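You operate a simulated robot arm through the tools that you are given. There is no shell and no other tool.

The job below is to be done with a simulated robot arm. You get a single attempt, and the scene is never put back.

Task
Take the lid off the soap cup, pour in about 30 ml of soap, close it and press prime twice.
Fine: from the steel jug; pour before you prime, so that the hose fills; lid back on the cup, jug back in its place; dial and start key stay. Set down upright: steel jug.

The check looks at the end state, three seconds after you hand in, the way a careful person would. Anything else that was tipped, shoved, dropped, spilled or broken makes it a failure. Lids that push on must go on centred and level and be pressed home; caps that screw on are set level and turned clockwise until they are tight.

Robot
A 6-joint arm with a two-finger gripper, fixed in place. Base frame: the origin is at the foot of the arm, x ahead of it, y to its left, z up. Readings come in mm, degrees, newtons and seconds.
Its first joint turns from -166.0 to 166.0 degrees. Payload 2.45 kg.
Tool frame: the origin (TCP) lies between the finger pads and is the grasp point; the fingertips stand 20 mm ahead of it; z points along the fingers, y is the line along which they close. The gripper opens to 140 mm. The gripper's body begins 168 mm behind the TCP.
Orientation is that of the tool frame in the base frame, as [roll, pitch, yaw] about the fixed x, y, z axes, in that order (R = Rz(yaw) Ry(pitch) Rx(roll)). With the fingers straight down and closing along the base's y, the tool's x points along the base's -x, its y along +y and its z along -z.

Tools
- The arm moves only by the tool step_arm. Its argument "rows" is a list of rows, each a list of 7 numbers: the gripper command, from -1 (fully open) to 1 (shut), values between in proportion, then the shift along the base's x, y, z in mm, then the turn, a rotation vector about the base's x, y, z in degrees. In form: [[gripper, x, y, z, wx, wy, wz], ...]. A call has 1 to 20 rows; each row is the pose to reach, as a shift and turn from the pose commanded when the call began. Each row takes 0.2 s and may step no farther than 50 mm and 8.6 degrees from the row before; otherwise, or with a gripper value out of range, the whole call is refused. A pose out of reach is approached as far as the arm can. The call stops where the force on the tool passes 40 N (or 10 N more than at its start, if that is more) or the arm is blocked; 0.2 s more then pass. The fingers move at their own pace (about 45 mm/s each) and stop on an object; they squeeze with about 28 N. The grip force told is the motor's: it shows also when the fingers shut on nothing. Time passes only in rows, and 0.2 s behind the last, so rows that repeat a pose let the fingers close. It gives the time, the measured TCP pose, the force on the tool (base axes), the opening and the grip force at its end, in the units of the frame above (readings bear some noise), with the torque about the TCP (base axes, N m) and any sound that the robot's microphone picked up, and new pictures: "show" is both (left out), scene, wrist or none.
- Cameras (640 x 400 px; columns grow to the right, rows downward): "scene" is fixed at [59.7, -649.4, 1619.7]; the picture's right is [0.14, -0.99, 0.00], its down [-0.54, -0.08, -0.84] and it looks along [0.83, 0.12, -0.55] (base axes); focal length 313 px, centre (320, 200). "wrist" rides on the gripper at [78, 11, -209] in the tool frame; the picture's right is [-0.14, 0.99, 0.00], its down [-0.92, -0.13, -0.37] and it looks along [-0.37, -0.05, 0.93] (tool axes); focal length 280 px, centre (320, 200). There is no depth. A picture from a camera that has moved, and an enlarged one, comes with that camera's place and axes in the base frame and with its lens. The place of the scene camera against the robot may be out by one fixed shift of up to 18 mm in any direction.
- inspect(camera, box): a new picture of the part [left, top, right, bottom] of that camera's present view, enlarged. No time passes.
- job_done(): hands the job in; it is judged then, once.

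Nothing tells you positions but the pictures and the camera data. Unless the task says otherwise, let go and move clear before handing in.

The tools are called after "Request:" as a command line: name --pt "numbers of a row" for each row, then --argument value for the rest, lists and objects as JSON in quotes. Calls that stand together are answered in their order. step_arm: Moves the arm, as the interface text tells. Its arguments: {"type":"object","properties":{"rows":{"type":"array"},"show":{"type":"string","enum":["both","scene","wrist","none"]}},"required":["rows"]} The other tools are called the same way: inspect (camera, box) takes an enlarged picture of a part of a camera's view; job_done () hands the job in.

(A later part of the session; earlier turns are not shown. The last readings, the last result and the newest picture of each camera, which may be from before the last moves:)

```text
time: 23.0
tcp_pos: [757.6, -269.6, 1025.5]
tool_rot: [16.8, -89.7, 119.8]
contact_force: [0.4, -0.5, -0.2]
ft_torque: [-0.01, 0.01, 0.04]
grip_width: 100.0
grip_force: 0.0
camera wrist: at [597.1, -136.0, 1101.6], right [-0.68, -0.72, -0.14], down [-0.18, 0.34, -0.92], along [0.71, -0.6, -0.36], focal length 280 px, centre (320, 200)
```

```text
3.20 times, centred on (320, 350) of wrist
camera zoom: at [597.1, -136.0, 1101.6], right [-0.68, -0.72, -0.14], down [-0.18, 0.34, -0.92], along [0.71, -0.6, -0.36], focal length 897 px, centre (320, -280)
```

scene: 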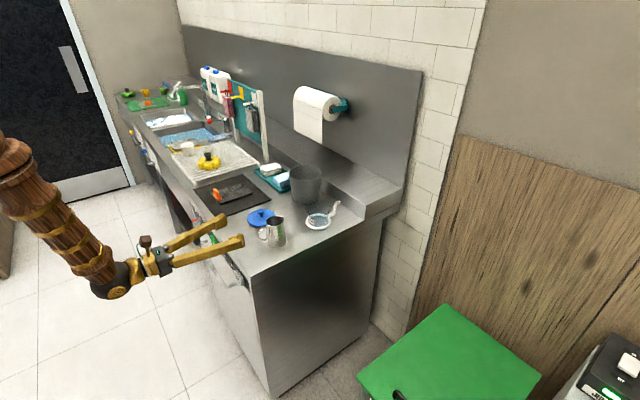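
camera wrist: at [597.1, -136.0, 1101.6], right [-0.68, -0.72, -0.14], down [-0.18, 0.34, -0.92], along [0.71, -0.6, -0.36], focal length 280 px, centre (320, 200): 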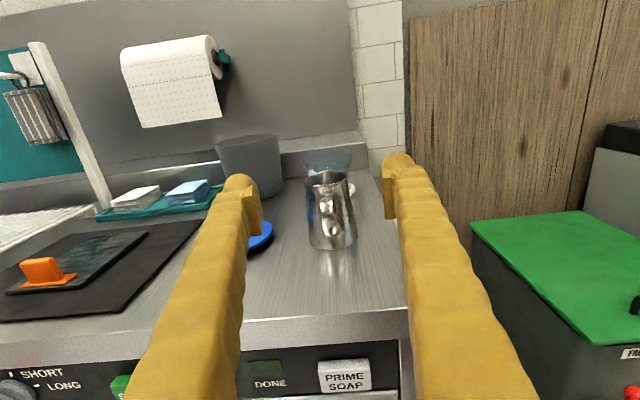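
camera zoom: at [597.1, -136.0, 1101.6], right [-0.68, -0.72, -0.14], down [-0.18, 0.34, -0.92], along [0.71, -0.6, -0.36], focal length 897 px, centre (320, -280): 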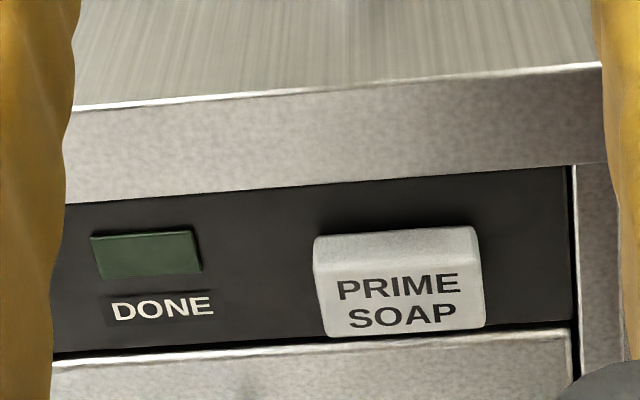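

From the views, the counter top is nearer z≈890 and the jug is 96 mm tall with its axis near (867,-378). I'll lower to grasp height with a small sideways correction and re-check alignment.

Request:
step_arm --pt "-0.43 -1 -1 -30 0 0 0" --pt "-0.43 -2 -2 -60 0 0 0" --pt "-0.43 -2.8 -2.9 -90 0 0 0" --show "both"

Request:
inspect --camera "wrist" --box '[230, 80, 410, 210]'

Request:
inspect --camera "wrist" --box '[220, 200, 440, 400]'

```text
time: 23.8
tcp_pos: [753.7, -275.6, 934.3]
tool_rot: [24.4, -89.8, 112.3]
contact_force: [0.7, -0.4, -0.1]
ft_torque: [-0.02, -0.03, -0.04]
grip_width: 100.2
grip_force: 0.0
camera wrist: at [594.6, -139.1, 1011.2], right [-0.68, -0.72, -0.14], down [-0.18, 0.34, -0.92], along [0.71, -0.6, -0.36], focal length 280 px, centre (320, 200)
```

scene: 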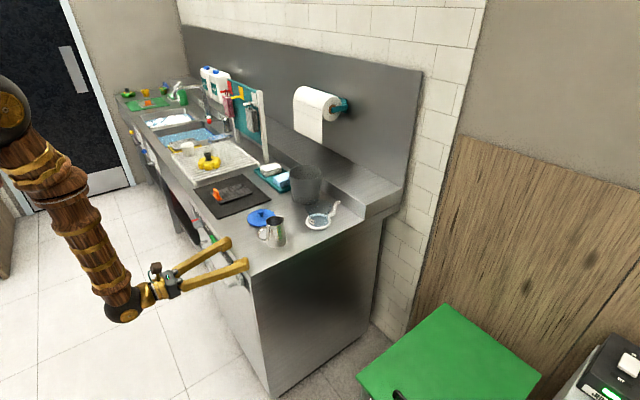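
wrist: 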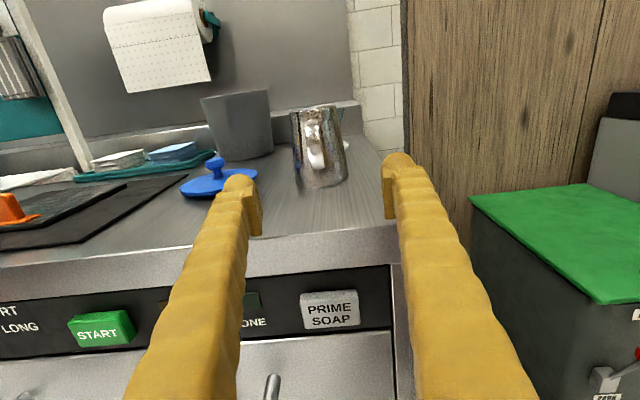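

```text
3.08 times, centred on (320, 145) of wrist
camera zoom: at [594.6, -139.1, 1011.2], right [-0.68, -0.72, -0.14], down [-0.18, 0.34, -0.92], along [0.71, -0.6, -0.36], focal length 863 px, centre (320, 369)
```

zoom: 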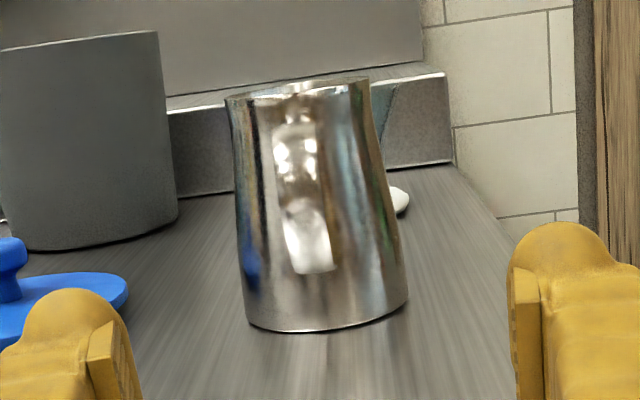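

```text
2.00 times, centred on (330, 300) of wrist
camera zoom: at [594.6, -139.1, 1011.2], right [-0.68, -0.72, -0.14], down [-0.18, 0.34, -0.92], along [0.71, -0.6, -0.36], focal length 561 px, centre (300, 0)
```

zoom: 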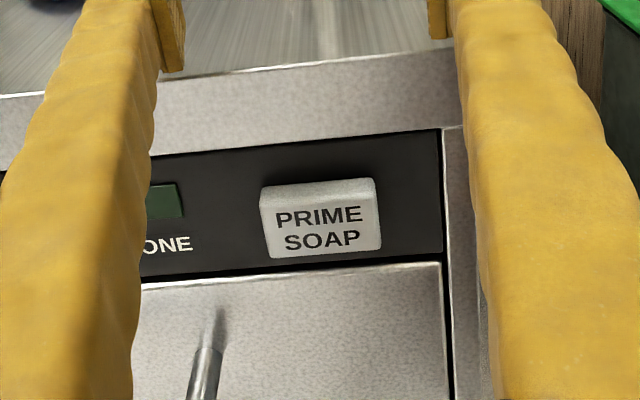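

The triangulation is now solid: counter z≈897, jug axis (866,-376), prime key face about (749,-261,822). I'll shift 3 mm left and advance so the jug sits between the pads.

Request:
step_arm --pt "-0.43 2.4 2.5 0 0 0 0" --pt "-0.43 24 -18 0 0 0 0" --pt "-0.43 46 -39 0 0 0 0" --pt "-0.43 68 -60 0 0 0 0" --show "both"

```text
time: 24.8
tcp_pos: [821.5, -332.5, 935.0]
tool_rot: [35.8, -89.7, 100.8]
contact_force: [0.8, 1.0, -0.8]
ft_torque: [0.03, -0.01, 0.02]
grip_width: 100.2
grip_force: 0.1
camera wrist: at [662.7, -198.5, 1012.2], right [-0.68, -0.72, -0.14], down [-0.18, 0.34, -0.92], along [0.71, -0.6, -0.36], focal length 280 px, centre (320, 200)
```

scene: 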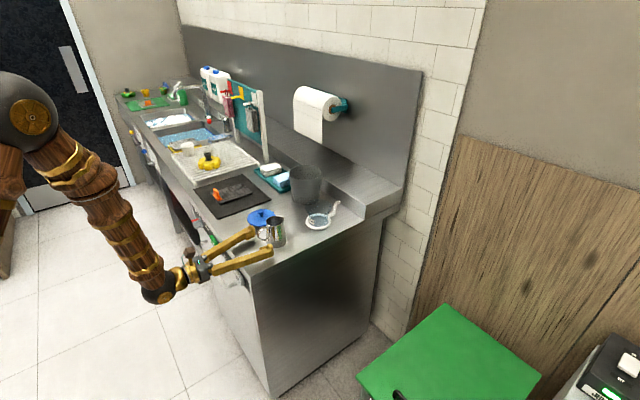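
wrist: 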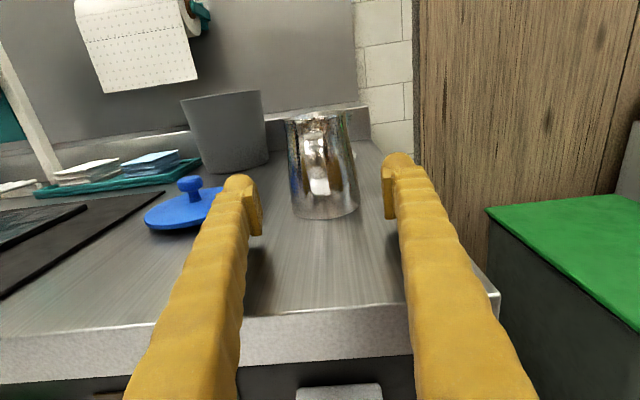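

The jug is centred. Advancing the remaining 62 mm.

Request:
step_arm --pt "-0.43 15 -14 0 0 0 0" --pt "-0.43 30 -28.5 0 0 0 0" --pt "-0.43 44.5 -42.5 0 0 0 0" --show "both"

Request:
inspect --camera "wrist" --box '[210, 100, 430, 260]'

Request:
inspect --camera "scene" --box '[210, 190, 350, 290]'

```text
time: 25.6
tcp_pos: [865.8, -376.7, 934.0]
tool_rot: [46.2, -89.8, 90.5]
contact_force: [0.0, -0.4, -0.4]
ft_torque: [-0.02, 0.03, -0.02]
grip_width: 100.0
grip_force: 0.1
camera wrist: at [706.8, -241.3, 1011.5], right [-0.68, -0.72, -0.14], down [-0.18, 0.34, -0.92], along [0.71, -0.6, -0.36], focal length 280 px, centre (320, 200)
```

scene: 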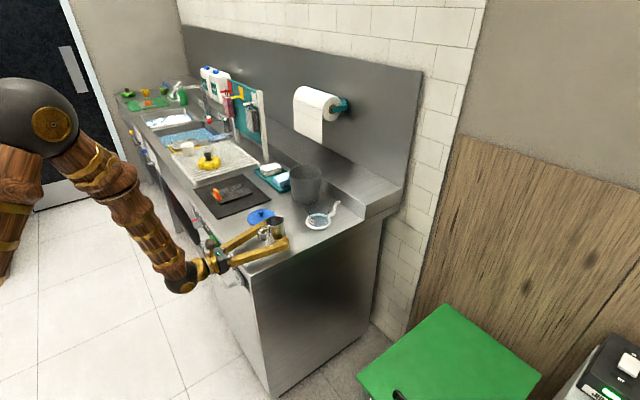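
wrist: 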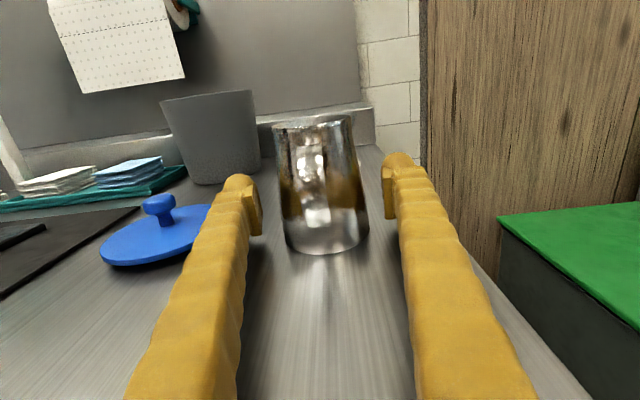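

```text
2.50 times, centred on (320, 180) of wrist
camera zoom: at [706.8, -241.3, 1011.5], right [-0.68, -0.72, -0.14], down [-0.18, 0.34, -0.92], along [0.71, -0.6, -0.36], focal length 701 px, centre (320, 250)
```

zoom: 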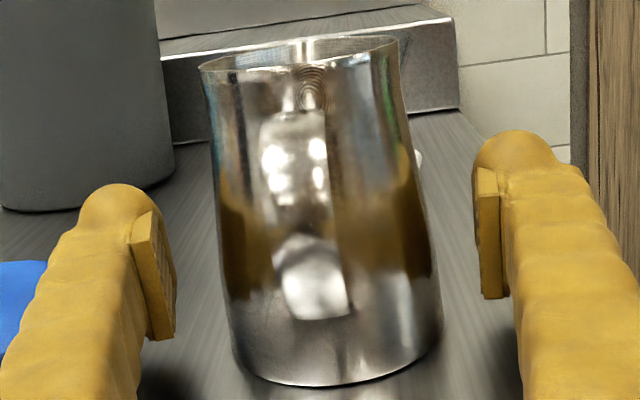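

```text
4.00 times, centred on (280, 240) of scene
camera zoom: at [59.7, -649.4, 1619.7], right [0.14, -0.99, 0.0], down [-0.54, -0.08, -0.84], along [0.83, 0.12, -0.55], focal length 1251 px, centre (480, 40)
```

zoom: 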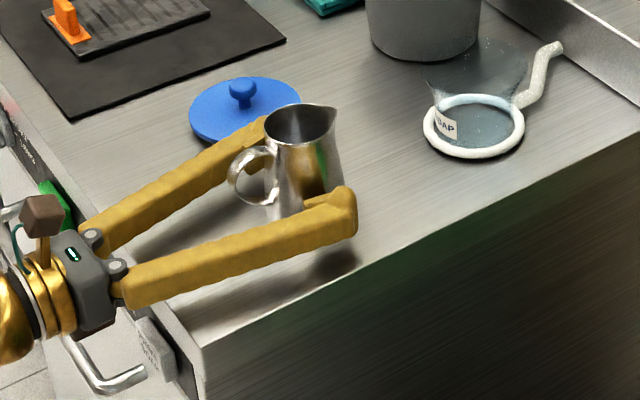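

The jug is centred between the pads with no contact. Closing on it.

Request:
step_arm --pt "-0.2 0 0 0 0 0 0" --pt "0 0 0 0 0 0 0" --pt "0.2 0 0 0 0 0 0" --pt "0.4 0 0 0 0 0 0" --pt "0.6 0 0 0 0 0 0" --pt "1 0 0 0 0 0 0" --pt "1 0 0 0 0 0 0" --show "wrist"

```text
time: 27.2
tcp_pos: [864.9, -376.6, 934.8]
tool_rot: [38.1, -89.9, 98.4]
contact_force: [0.0, 0.5, -0.1]
ft_torque: [0.02, 0.06, 0.04]
grip_width: 67.5
grip_force: 28.5
camera wrist: at [706.6, -241.0, 1011.7], right [-0.68, -0.72, -0.14], down [-0.18, 0.34, -0.92], along [0.71, -0.6, -0.36], focal length 280 px, centre (320, 200)
```

wrist: 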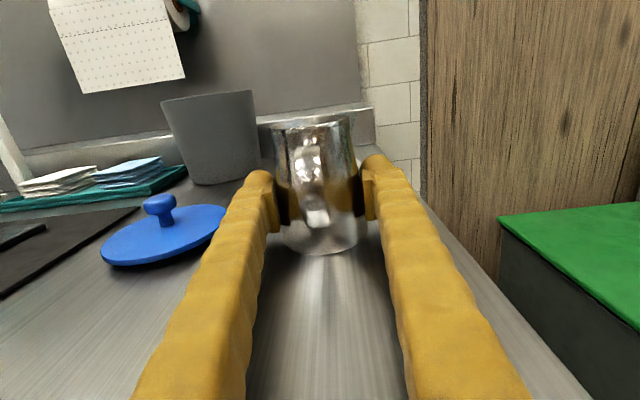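

The jug is gripped at 67.5 mm. I'll lift gently and read the weight.

Request:
step_arm --pt "1 0 0 2 0 0 0" --pt "1 0 0 5 0 0 0" --pt "1 0 0 10 0 0 0" --pt "1 0 0 20 0 0 0" --pt "1 0 0 30 0 0 0" --pt "1 0 0 30 0 0 0" --show "both"

Request:
step_arm --pt "1 0 0 0 0 0 0" --show "none"

Request:
step_arm --pt "1 0 0 0 0 0 0" --show "none"

Request:
step_arm --pt "1 0 0 0 0 0 0" --show "none"

```text
time: 28.6
tcp_pos: [865.3, -375.7, 964.9]
tool_rot: [40.7, -89.8, 95.9]
contact_force: [-0.5, -0.4, -2.5]
ft_torque: [0.01, 0.0, 0.01]
grip_width: 67.2
grip_force: 28.4
camera wrist: at [706.6, -241.2, 1041.7], right [-0.68, -0.72, -0.14], down [-0.18, 0.34, -0.92], along [0.71, -0.6, -0.36], focal length 280 px, centre (320, 200)
```

scene: 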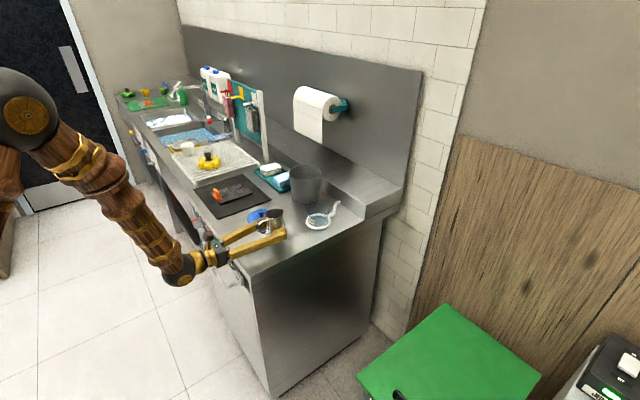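
wrist: 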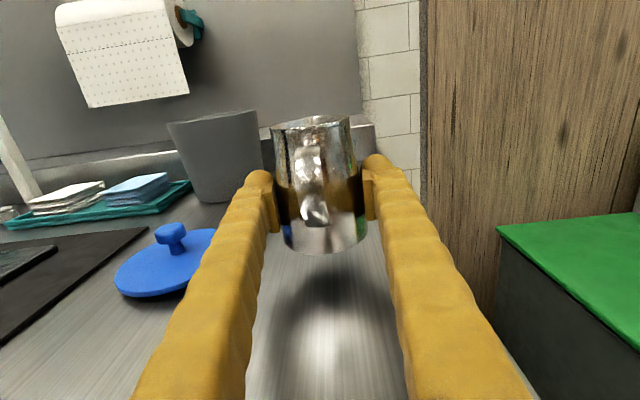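

```text
time: 29.0
tcp_pos: [865.0, -377.0, 963.5]
tool_rot: [39.2, -89.9, 97.4]
contact_force: [-0.2, -0.2, -2.2]
ft_torque: [0.04, -0.01, 0.01]
grip_width: 67.2
grip_force: 27.9
```

```text
time: 29.4
tcp_pos: [866.3, -376.6, 966.3]
tool_rot: [39.8, -89.8, 96.8]
contact_force: [-0.6, 0.0, -2.5]
ft_torque: [-0.02, 0.0, -0.01]
grip_width: 67.5
grip_force: 28.1
```

```text
time: 29.8
tcp_pos: [866.4, -375.7, 964.9]
tool_rot: [38.9, -89.8, 97.6]
contact_force: [-0.3, 0.7, -2.4]
ft_torque: [0.03, 0.02, -0.01]
grip_width: 67.4
grip_force: 28.2
```

The jug weighs about 2.4 N. Before pouring, I'll record how the cup looks now for comparison.

Request:
inspect --camera "scene" --box '[295, 180, 350, 240]'

Request:
inspect --camera "scene" --box '[250, 190, 300, 250]'

Request:
inspect --camera "wrist" --box '[250, 90, 390, 190]'

```text
6.67 times, centred on (322, 210) of scene
camera zoom: at [59.7, -649.4, 1619.7], right [0.14, -0.99, 0.0], down [-0.54, -0.08, -0.84], along [0.83, 0.12, -0.55], focal length 2086 px, centre (303, 133)
```

zoom: 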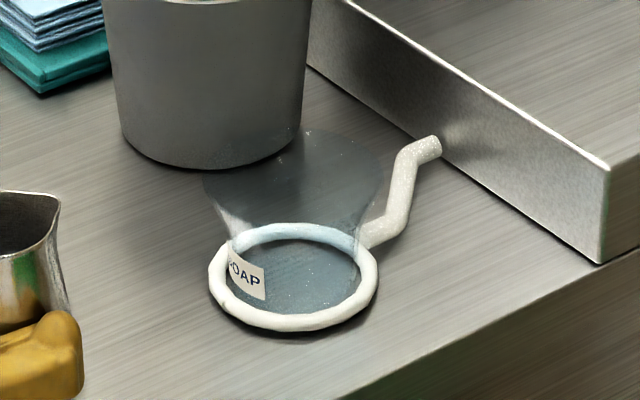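

```text
6.67 times, centred on (275, 220) of scene
camera zoom: at [59.7, -649.4, 1619.7], right [0.14, -0.99, 0.0], down [-0.54, -0.08, -0.84], along [0.83, 0.12, -0.55], focal length 2086 px, centre (620, 67)
```

zoom: 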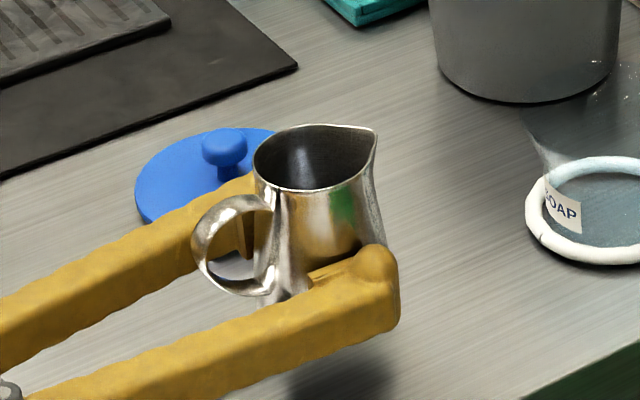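

```text
4.00 times, centred on (320, 140) of wrist
camera zoom: at [706.6, -241.3, 1041.6], right [-0.68, -0.72, -0.14], down [-0.18, 0.34, -0.92], along [0.71, -0.6, -0.36], focal length 1122 px, centre (320, 440)
```

zoom: 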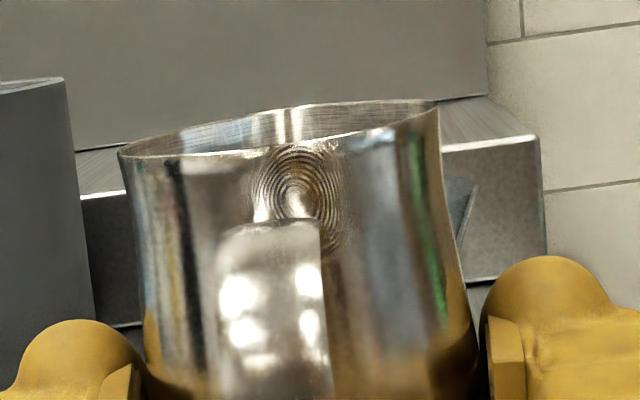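

The cup is a flared glass with its rim near z≈970 and an opening about 100 mm across. I'll carry the jug upright to the pour position, with TCP at about (941,-453,1020), so tilting will put the spout over the cup.

Request:
step_arm --pt "1 0 0 20 0 0 0" --pt "1 5 -5 45 0 0 0" --pt "1 20 -20 65 0 0 0" --pt "1 35 -35 65 0 0 0" --pt "1 50 -51 65 0 0 0" --pt "1 63 -65 62 0 0 0" --pt "1 75.5 -77 57 0 0 0" --pt "1 75.5 -77 57 0 0 0" --show "both"

Request:
inspect --camera "scene" --box '[260, 170, 350, 240]'

```text
time: 31.6
tcp_pos: [942.8, -453.6, 1020.7]
tool_rot: [40.6, -89.7, 95.9]
contact_force: [0.1, -0.3, -2.3]
ft_torque: [0.06, -0.02, 0.0]
grip_width: 67.2
grip_force: 28.2
camera wrist: at [782.5, -318.7, 1098.3], right [-0.68, -0.72, -0.14], down [-0.18, 0.34, -0.92], along [0.71, -0.6, -0.36], focal length 280 px, centre (320, 200)
```

scene: 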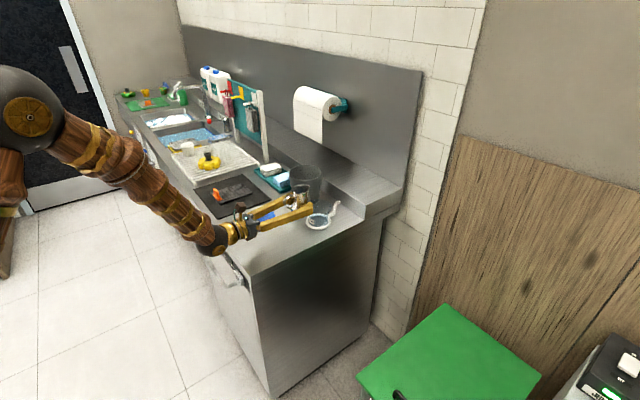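
wrist: 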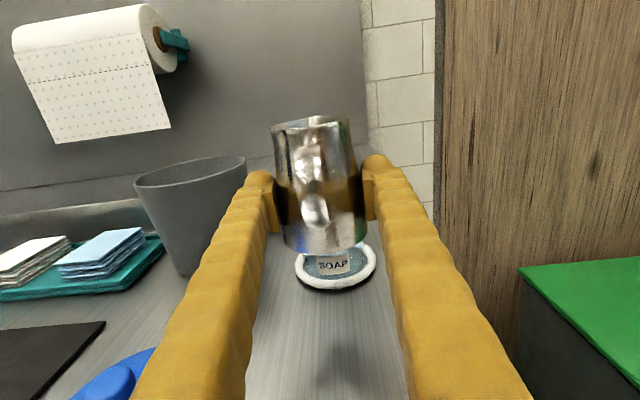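

```text
5.71 times, centred on (305, 205) of scene
camera zoom: at [59.7, -649.4, 1619.7], right [0.14, -0.99, 0.0], down [-0.54, -0.08, -0.84], along [0.83, 0.12, -0.55], focal length 1788 px, centre (406, 171)
```

zoom: 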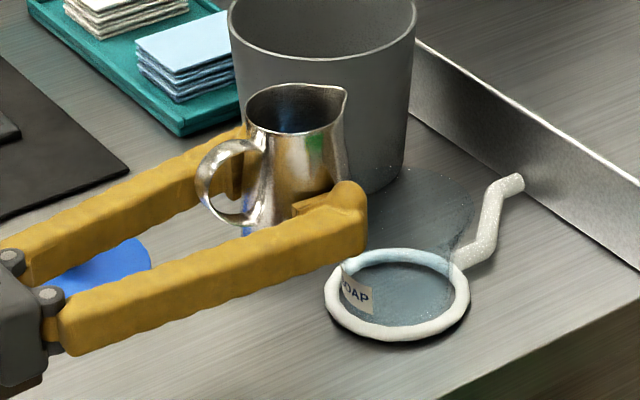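

The jug is in position and aligned. I'll tilt forward slowly in stages, watching for the first flow.

Request:
step_arm --pt "1 0 0 0 3.45 3.6 0" --pt "1 0 0 0 6.9 7.2 0" --pt "1 0 0 0 10.35 10.85 0" --pt "1 0 0 0 13.8 14.5 0" --pt "1 0 0 0 17.25 18.1 0" --pt "1 0 0 0 20.7 21.7 0" --show "both"

Request:
inspect --camera "scene" --box '[260, 170, 350, 240]'

Request:
inspect --camera "wrist" --box '[220, 70, 420, 270]'

```text
time: 33.0
tcp_pos: [941.8, -452.5, 1021.4]
tool_rot: [-179.9, -60.1, -43.4]
contact_force: [-0.5, 0.7, -2.5]
ft_torque: [-0.02, 0.05, -0.01]
grip_width: 67.2
grip_force: 28.4
camera wrist: at [830.8, -364.9, 1192.9], right [-0.73, -0.67, -0.12], down [-0.48, 0.63, -0.61], along [0.49, -0.39, -0.78], focal length 280 px, centre (320, 200)
```

scene: 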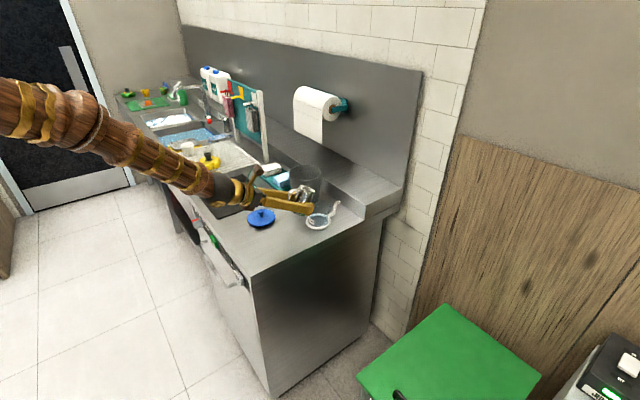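
wrist: 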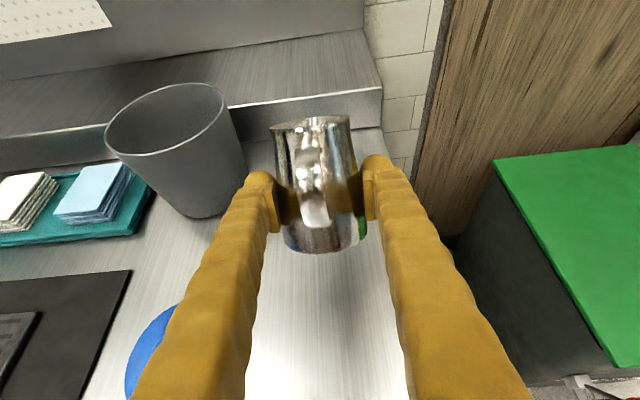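

```text
5.71 times, centred on (305, 205) of scene
camera zoom: at [59.7, -649.4, 1619.7], right [0.14, -0.99, 0.0], down [-0.54, -0.08, -0.84], along [0.83, 0.12, -0.55], focal length 1788 px, centre (406, 171)
```

zoom: 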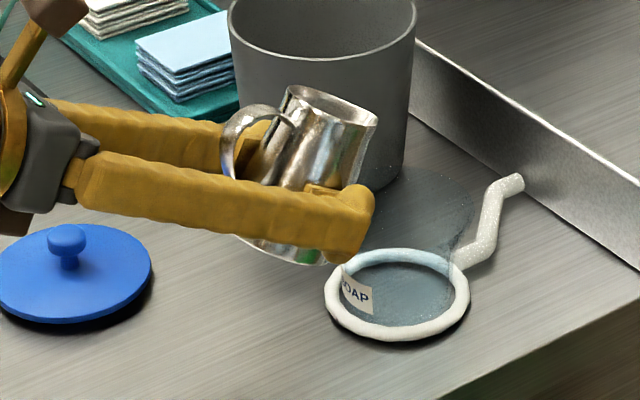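

```text
2.00 times, centred on (320, 170) of wrist
camera zoom: at [830.8, -364.9, 1192.9], right [-0.73, -0.67, -0.12], down [-0.48, 0.63, -0.61], along [0.49, -0.39, -0.78], focal length 561 px, centre (320, 260)
```

zoom: 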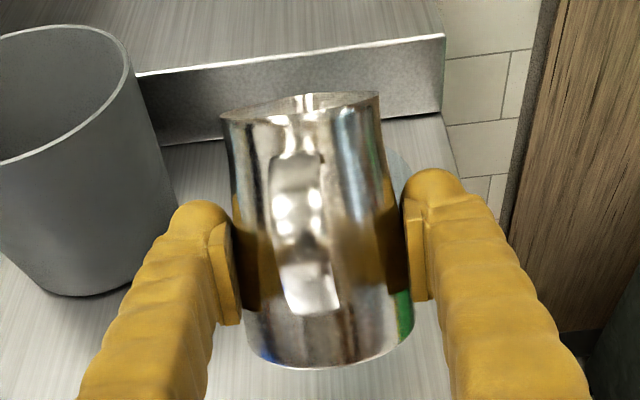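

No flow at 30°. The spout is over the cup but slightly right of centre, so I'll nudge left 5 mm and tilt on to 45°.

Request:
step_arm --pt "1 1 1 0 2.1 2.2 0" --pt "1 2 2 0 4.15 4.35 0" --pt "1 3 3 0 6.2 6.5 0" --pt "1 3.5 3.5 0 8.3 8.7 0" --pt "1 3.5 3.5 0 10.35 10.85 0" --show "both"

Request:
inspect --camera "scene" --box '[260, 170, 350, 240]'

Request:
inspect --camera "wrist" --box '[220, 70, 420, 270]'

```text
time: 34.2
tcp_pos: [944.7, -449.1, 1020.7]
tool_rot: [-179.8, -45.1, -43.5]
contact_force: [0.3, -1.1, -2.9]
ft_torque: [0.02, 0.03, 0.01]
grip_width: 67.0
grip_force: 28.0
camera wrist: at [870.0, -395.1, 1223.3], right [-0.75, -0.65, -0.1], down [-0.57, 0.72, -0.39], along [0.33, -0.24, -0.91], focal length 280 px, centre (320, 200)
```

scene: 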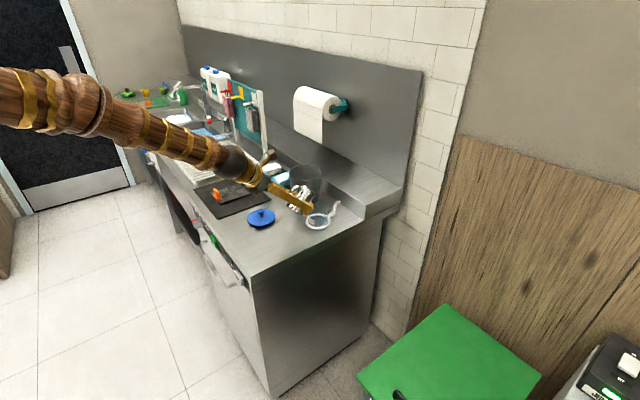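
wrist: 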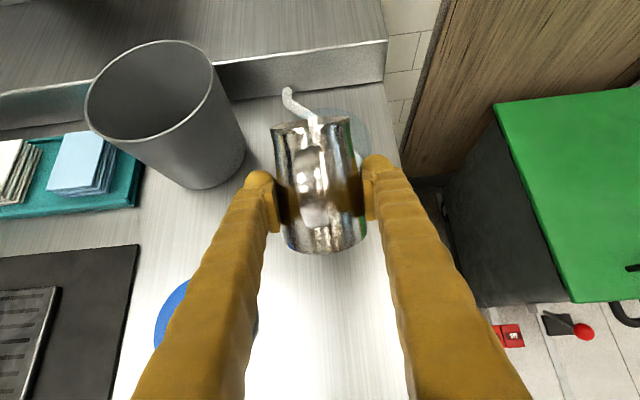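

```text
5.71 times, centred on (305, 205) of scene
camera zoom: at [59.7, -649.4, 1619.7], right [0.14, -0.99, 0.0], down [-0.54, -0.08, -0.84], along [0.83, 0.12, -0.55], focal length 1788 px, centre (406, 171)
```

zoom: 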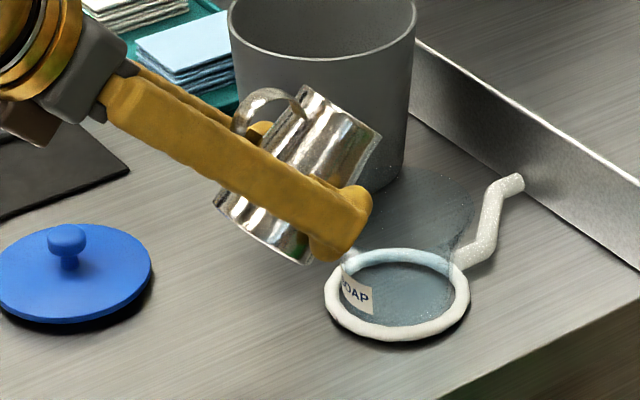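

```text
2.00 times, centred on (320, 170) of wrist
camera zoom: at [870.0, -395.1, 1223.3], right [-0.75, -0.65, -0.1], down [-0.57, 0.72, -0.39], along [0.33, -0.24, -0.91], focal length 561 px, centre (320, 260)
```

zoom: 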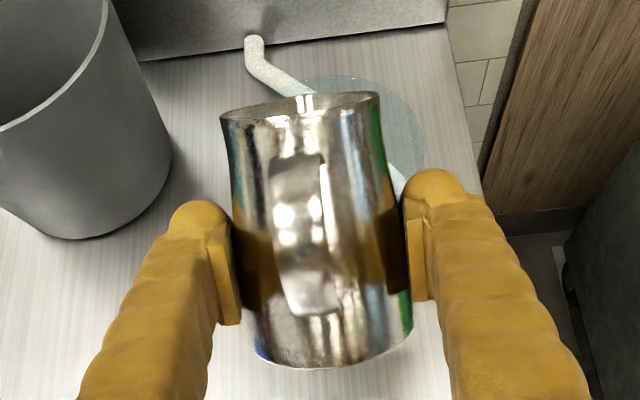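

Still no flow at 45°, and the spout is well placed. Continuing in small increments.

Request:
step_arm --pt "1 0 0 0 1.7 1.8 0" --pt "1 0 0 0 3.45 3.62 0" --pt "1 0 0 0 3.45 3.62 0" --show "wrist"

Request:
inspect --camera "scene" --box '[260, 170, 350, 240]'

```text
time: 35.0
tcp_pos: [944.7, -450.3, 1019.7]
tool_rot: [-179.9, -40.1, -43.5]
contact_force: [0.3, 0.6, -2.2]
ft_torque: [-0.04, 0.02, -0.02]
grip_width: 66.9
grip_force: 27.4
camera wrist: at [882.9, -407.7, 1230.3], right [-0.76, -0.65, -0.09], down [-0.6, 0.74, -0.31], along [0.27, -0.18, -0.95], focal length 280 px, centre (320, 200)
```

wrist: 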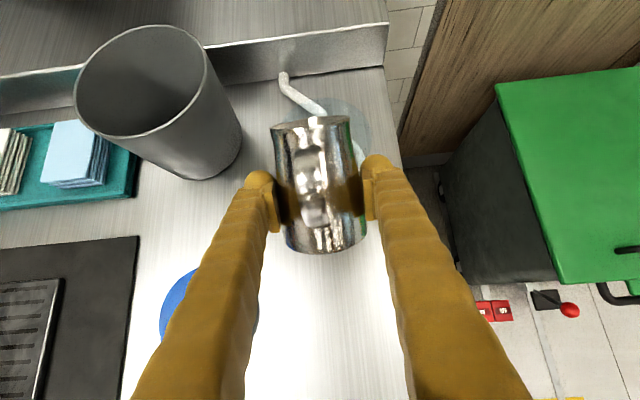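

```text
5.71 times, centred on (305, 205) of scene
camera zoom: at [59.7, -649.4, 1619.7], right [0.14, -0.99, 0.0], down [-0.54, -0.08, -0.84], along [0.83, 0.12, -0.55], focal length 1788 px, centre (406, 171)
```

zoom: 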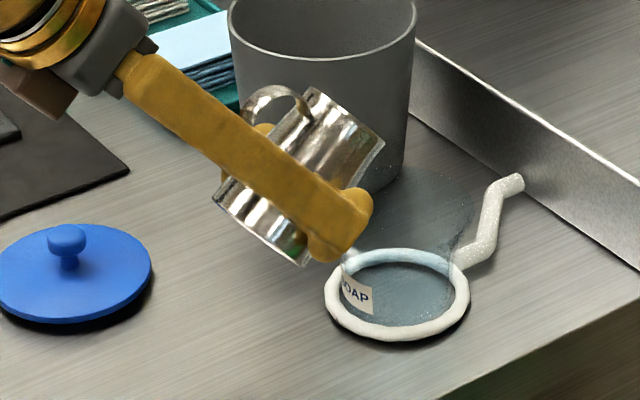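

Request:
step_arm --pt "1 0 0 0 1.7 1.8 0" --pt "1 0 0 0 3.45 3.62 0" --pt "1 0 0 0 3.45 3.62 0" --show "none"

Request:
inspect --camera "scene" --box '[280, 180, 350, 240]'

Request:
inspect --camera "wrist" --box '[240, 60, 400, 260]'

```text
time: 35.8
tcp_pos: [945.7, -449.3, 1021.0]
tool_rot: [-179.9, -35.0, -43.5]
contact_force: [1.0, -0.2, -3.1]
ft_torque: [0.01, 0.05, -0.03]
grip_width: 67.1
grip_force: 28.1
```

```text
6.67 times, centred on (315, 210) of scene
camera zoom: at [59.7, -649.4, 1619.7], right [0.14, -0.99, 0.0], down [-0.54, -0.08, -0.84], along [0.83, 0.12, -0.55], focal length 2086 px, centre (353, 133)
```

zoom: 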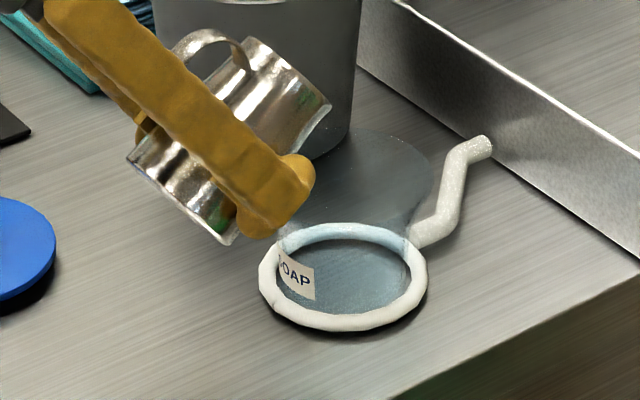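

```text
2.00 times, centred on (320, 160) of wrist
camera zoom: at [896.5, -420.2, 1236.0], right [-0.76, -0.64, -0.08], down [-0.61, 0.76, -0.23], along [0.21, -0.12, -0.97], focal length 561 px, centre (320, 280)
```

zoom: 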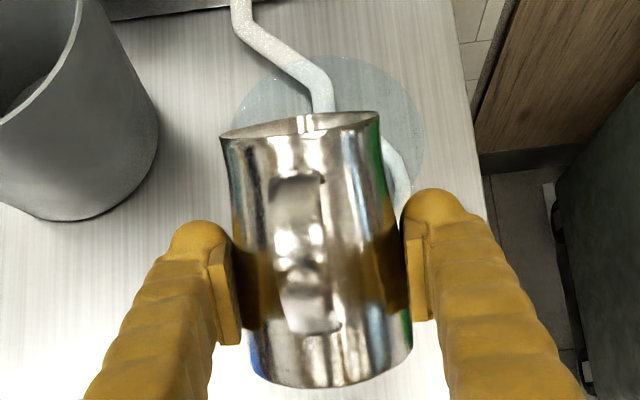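

No flow at 55°. From above, the spout tip is near the cup's centre. I'll pull back a few millimetres and continue to 60°.

Request:
step_arm --pt "1 -4 1.7 0 1.7 1.8 0" --pt "1 -7.8 3.4 0 3.45 3.62 0" --pt "1 -7.8 3.4 0 3.45 3.62 0" --show "none"

Request:
inspect --camera "scene" --box '[280, 180, 350, 240]'

Request:
inspect --camera "wrist" --box '[240, 60, 400, 260]'

```text
time: 36.6
tcp_pos: [937.4, -446.7, 1021.1]
tool_rot: [-179.8, -30.1, -43.5]
contact_force: [-0.1, -0.4, -2.7]
ft_torque: [-0.03, -0.03, 0.01]
grip_width: 67.1
grip_force: 28.3
```

```text
6.67 times, centred on (315, 210) of scene
camera zoom: at [59.7, -649.4, 1619.7], right [0.14, -0.99, 0.0], down [-0.54, -0.08, -0.84], along [0.83, 0.12, -0.55], focal length 2086 px, centre (353, 133)
```

zoom: 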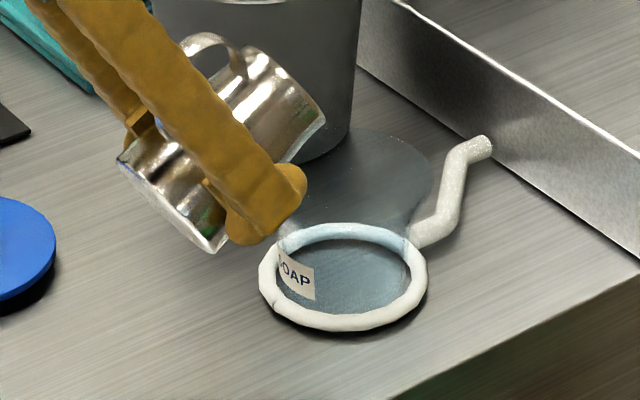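

```text
2.00 times, centred on (320, 160) of wrist
camera zoom: at [902.7, -430.1, 1240.6], right [-0.77, -0.64, -0.07], down [-0.62, 0.77, -0.14], along [0.15, -0.06, -0.99], focal length 561 px, centre (320, 280)
```

zoom: 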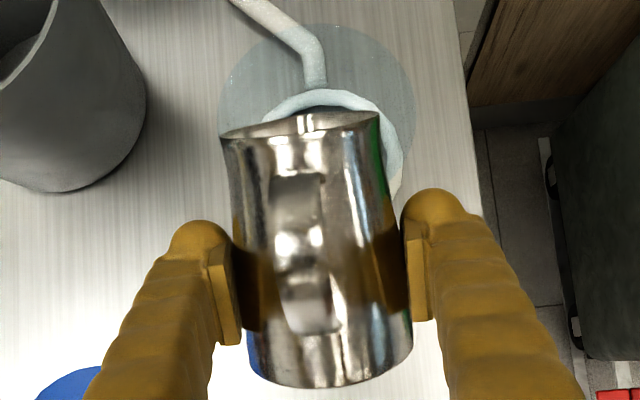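

Request:
step_arm --pt "1 0 0 0 1.7 1.8 0" --pt "1 0 0 0 3.45 3.62 0" --pt "1 0 0 0 3.45 3.62 0" --show "none"

Request:
inspect --camera "scene" --box '[280, 180, 350, 240]'

Request:
inspect --camera "wrist" --box '[240, 60, 400, 260]'

```text
time: 37.4
tcp_pos: [937.2, -447.0, 1021.2]
tool_rot: [-179.7, -25.1, -43.6]
contact_force: [0.1, 0.8, -1.8]
ft_torque: [-0.01, -0.02, 0.0]
grip_width: 66.9
grip_force: 27.9
```

```text
6.67 times, centred on (315, 210) of scene
camera zoom: at [59.7, -649.4, 1619.7], right [0.14, -0.99, 0.0], down [-0.54, -0.08, -0.84], along [0.83, 0.12, -0.55], focal length 2086 px, centre (353, 133)
```

zoom: 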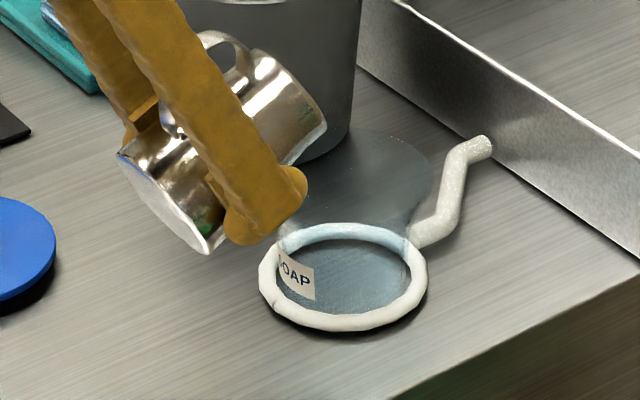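

```text
2.00 times, centred on (320, 160) of wrist
camera zoom: at [916.5, -443.6, 1243.1], right [-0.77, -0.63, -0.06], down [-0.63, 0.77, -0.06], along [0.08, -0.01, -1.0], focal length 561 px, centre (320, 280)
```

zoom: 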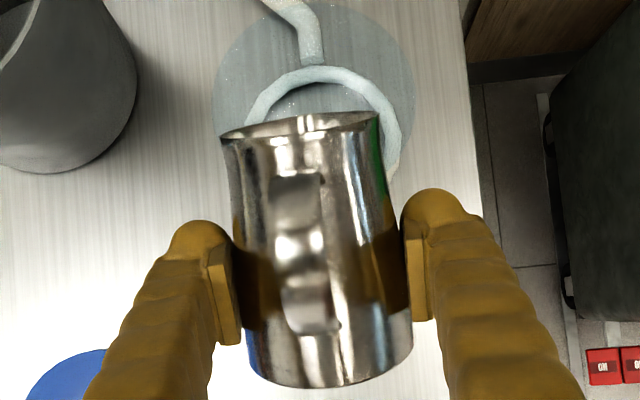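

Request:
step_arm --pt "1 0 0 0 1.4 1.45 0" --pt "1 0 0 0 2.76 2.9 0" --pt "1 0 0 0 2.76 2.9 0" --show "none"

Request:
inspect --camera "scene" --box '[280, 180, 350, 240]'

Request:
inspect --camera "wrist" --box '[240, 60, 400, 260]'

```text
time: 38.2
tcp_pos: [937.4, -446.9, 1021.8]
tool_rot: [-179.7, -21.1, -43.5]
contact_force: [0.1, -0.1, -2.6]
ft_torque: [0.01, 0.03, 0.0]
grip_width: 67.1
grip_force: 28.2
```

```text
6.67 times, centred on (315, 210) of scene
camera zoom: at [59.7, -649.4, 1619.7], right [0.14, -0.99, 0.0], down [-0.54, -0.08, -0.84], along [0.83, 0.12, -0.55], focal length 2086 px, centre (353, 133)
```

zoom: 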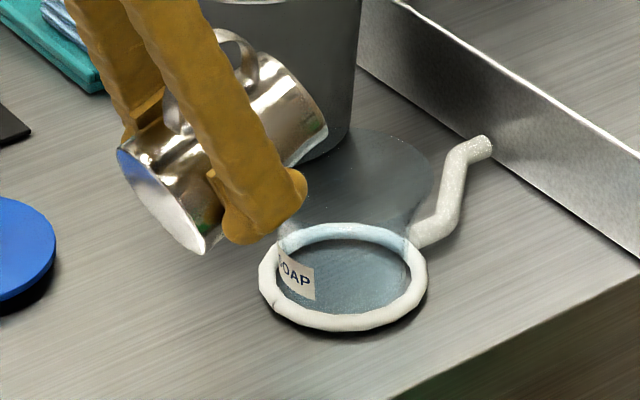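

```text
2.00 times, centred on (320, 160) of wrist
camera zoom: at [928.0, -454.2, 1243.6], right [-0.77, -0.63, -0.05], down [-0.63, 0.78, 0.01], along [0.03, 0.04, -1.0], focal length 561 px, centre (320, 280)
```

zoom: 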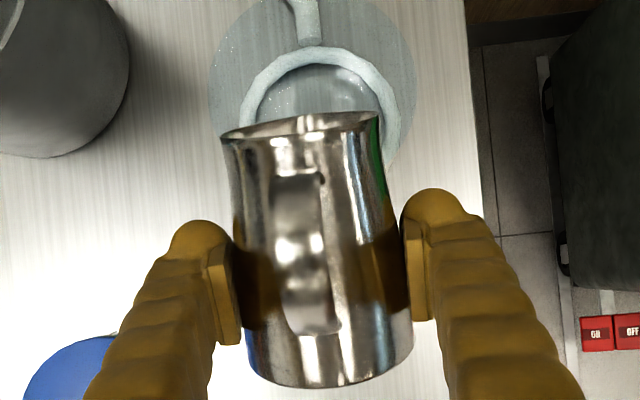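

Request:
step_arm --pt "1 0 0 0 1.4 1.45 0" --pt "1 0 0 0 2.76 2.9 0" --pt "1 0 0 0 2.76 2.9 0" --show "none"

Request:
inspect --camera "scene" --box '[280, 180, 350, 240]'

Request:
inspect --camera "wrist" --box '[240, 60, 400, 260]'

```text
time: 39.0
tcp_pos: [937.8, -446.2, 1021.6]
tool_rot: [-179.7, -17.1, -43.5]
contact_force: [-0.5, -0.2, -2.2]
ft_torque: [-0.02, 0.01, -0.01]
grip_width: 67.1
grip_force: 27.9
```

```text
6.67 times, centred on (315, 210) of scene
camera zoom: at [59.7, -649.4, 1619.7], right [0.14, -0.99, 0.0], down [-0.54, -0.08, -0.84], along [0.83, 0.12, -0.55], focal length 2086 px, centre (353, 133)
```

zoom: 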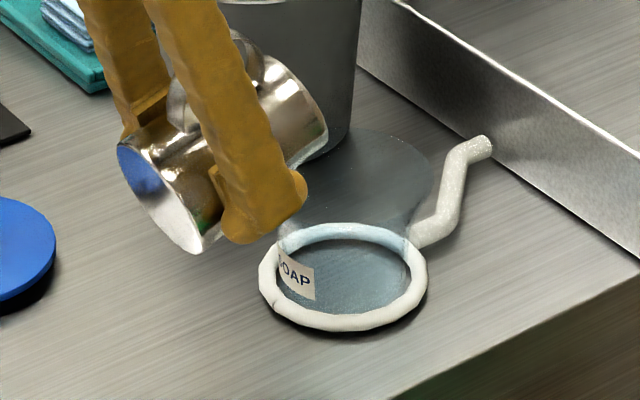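

```text
2.00 times, centred on (320, 160) of wrist
camera zoom: at [939.3, -465.0, 1243.4], right [-0.78, -0.63, -0.04], down [-0.63, 0.77, 0.08], along [-0.02, 0.09, -1.0], focal length 561 px, centre (320, 280)
```

zoom: 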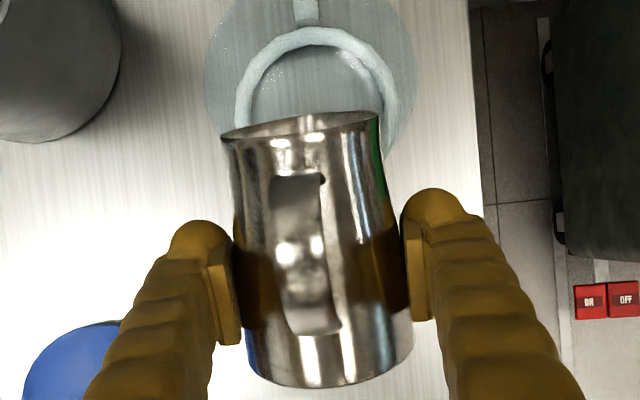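

Request:
step_arm --pt "1 3.6 -3.5 0 1.0 1.05 0" --pt "1 7.2 -7 0 2.07 2.17 0" --pt "1 7.2 -7 0 2.07 2.17 0" --show "none"

Request:
inspect --camera "scene" --box '[280, 180, 350, 240]'

Request:
inspect --camera "wrist" --box '[240, 60, 400, 260]'

```text
time: 39.8
tcp_pos: [944.2, -453.1, 1021.4]
tool_rot: [-179.8, -14.1, -43.6]
contact_force: [0.7, 0.5, -2.0]
ft_torque: [-0.02, -0.01, 0.01]
grip_width: 67.0
grip_force: 28.0
```

```text
6.67 times, centred on (315, 210) of scene
camera zoom: at [59.7, -649.4, 1619.7], right [0.14, -0.99, 0.0], down [-0.54, -0.08, -0.84], along [0.83, 0.12, -0.55], focal length 2086 px, centre (353, 133)
```

zoom: 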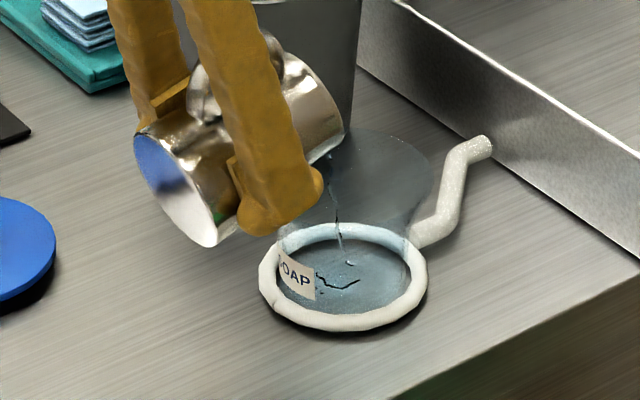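

```text
2.00 times, centred on (320, 160) of wrist
camera zoom: at [955.0, -480.3, 1242.3], right [-0.78, -0.63, -0.04], down [-0.63, 0.77, 0.13], along [-0.06, 0.13, -0.99], focal length 561 px, centre (320, 280)
```

zoom: 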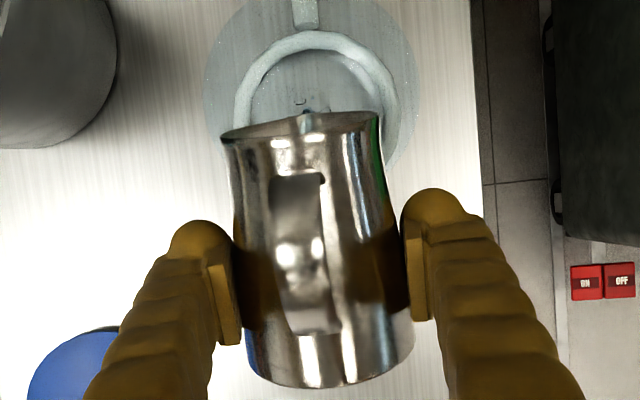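

Flow has started at about 76°, with a thin stream falling near the centre of the cup. I'll hold and watch.

Request:
step_arm --pt "1 0 0 0 0 0 0" --pt "1 0 0 0 0 0 0" --show "none"

Request:
inspect --camera "scene" --box '[290, 185, 345, 240]'

Request:
inspect --camera "wrist" --box '[280, 50, 380, 150]'

```text
time: 40.4
tcp_pos: [945.3, -454.1, 1021.4]
tool_rot: [-179.7, -14.2, -43.5]
contact_force: [0.4, -0.1, -2.5]
ft_torque: [-0.01, 0.02, 0.0]
grip_width: 67.1
grip_force: 28.3
```

```text
7.27 times, centred on (318, 212) of scene
camera zoom: at [59.7, -649.4, 1619.7], right [0.14, -0.99, 0.0], down [-0.54, -0.08, -0.84], along [0.83, 0.12, -0.55], focal length 2275 px, centre (338, 109)
```

zoom: 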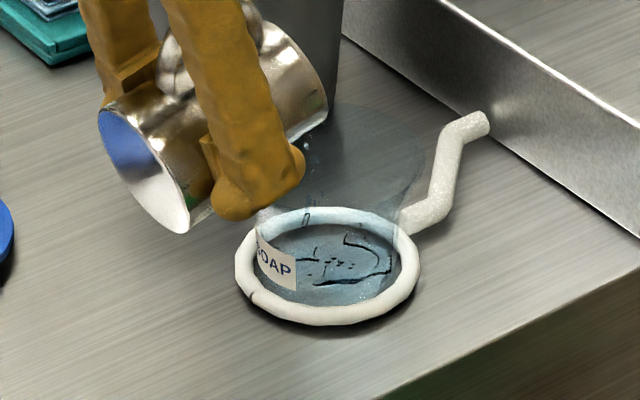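

```text
4.00 times, centred on (330, 100) of wrist
camera zoom: at [955.0, -480.2, 1242.3], right [-0.78, -0.63, -0.04], down [-0.63, 0.77, 0.13], along [-0.06, 0.13, -0.99], focal length 1122 px, centre (280, 600)
```

zoom: 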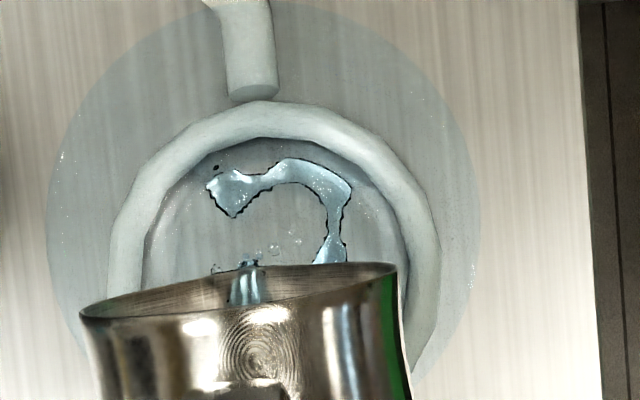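

Good, the soap pool is visible. The stream has thinned to drops, so I'll tilt about 2° more.

Request:
step_arm --pt "1 0 0 0 1.4 1.45 0" --pt "1 0 0 0 1.4 1.45 0" --pt "1 0 0 0 1.4 1.45 0" --show "none"

Request:
inspect --camera "scene" --box '[290, 185, 345, 240]'

Request:
inspect --camera "wrist" --box '[280, 50, 380, 150]'

```text
time: 41.2
tcp_pos: [944.1, -453.9, 1020.8]
tool_rot: [-179.8, -12.1, -43.6]
contact_force: [0.2, -0.1, -2.8]
ft_torque: [0.01, 0.01, -0.01]
grip_width: 67.0
grip_force: 28.1
```

```text
7.27 times, centred on (318, 212) of scene
camera zoom: at [59.7, -649.4, 1619.7], right [0.14, -0.99, 0.0], down [-0.54, -0.08, -0.84], along [0.83, 0.12, -0.55], focal length 2275 px, centre (338, 109)
```

zoom: 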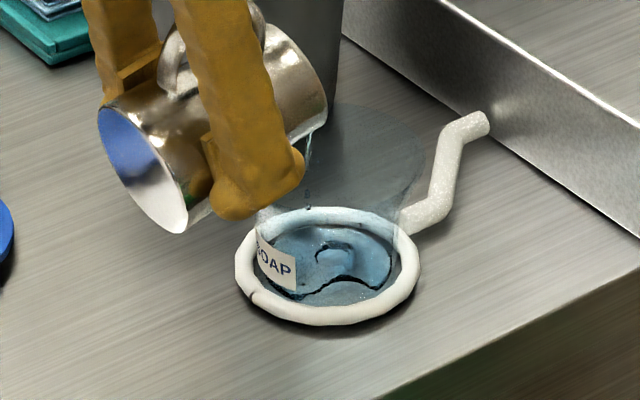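

```text
4.00 times, centred on (330, 100) of wrist
camera zoom: at [960.4, -485.5, 1241.3], right [-0.78, -0.63, -0.03], down [-0.62, 0.77, 0.17], along [-0.08, 0.15, -0.99], focal length 1122 px, centre (280, 600)
```

zoom: 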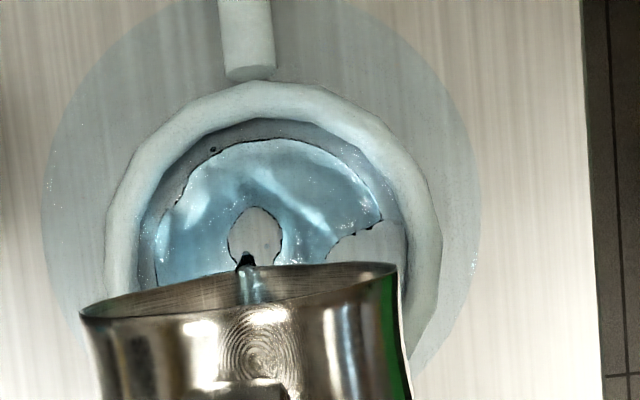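

The pool spread quickly. I'll hold for a moment without more tilt and re-check.

Request:
step_arm --pt "1 0 0 0 0 0 0" --pt "1 0 0 0 0 0 0" --show "none"

Request:
inspect --camera "scene" --box '[290, 185, 345, 240]'

Request:
inspect --camera "wrist" --box '[280, 50, 380, 150]'

```text
time: 41.8
tcp_pos: [944.3, -452.9, 1022.0]
tool_rot: [-179.8, -12.1, -43.5]
contact_force: [-0.2, -0.8, -2.4]
ft_torque: [-0.01, -0.02, 0.01]
grip_width: 66.9
grip_force: 28.2
```

```text
7.27 times, centred on (318, 212) of scene
camera zoom: at [59.7, -649.4, 1619.7], right [0.14, -0.99, 0.0], down [-0.54, -0.08, -0.84], along [0.83, 0.12, -0.55], focal length 2275 px, centre (338, 109)
```

zoom: 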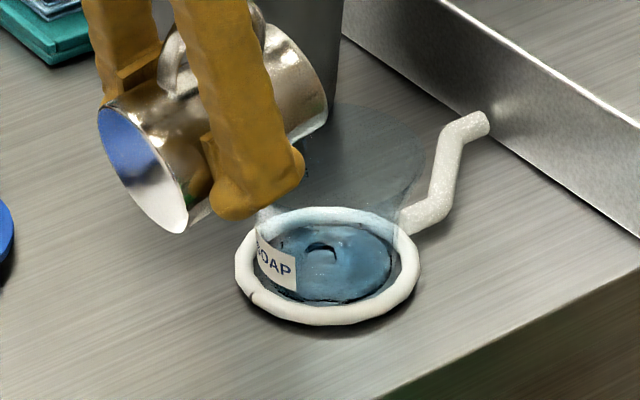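

```text
4.00 times, centred on (330, 100) of wrist
camera zoom: at [960.4, -485.5, 1241.3], right [-0.78, -0.63, -0.03], down [-0.62, 0.77, 0.17], along [-0.08, 0.15, -0.99], focal length 1122 px, centre (280, 600)
```

zoom: 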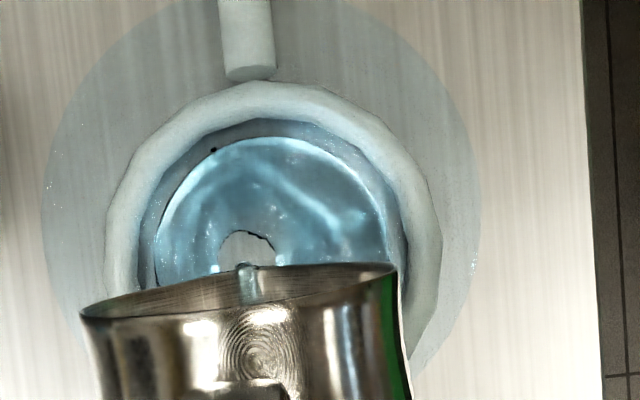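

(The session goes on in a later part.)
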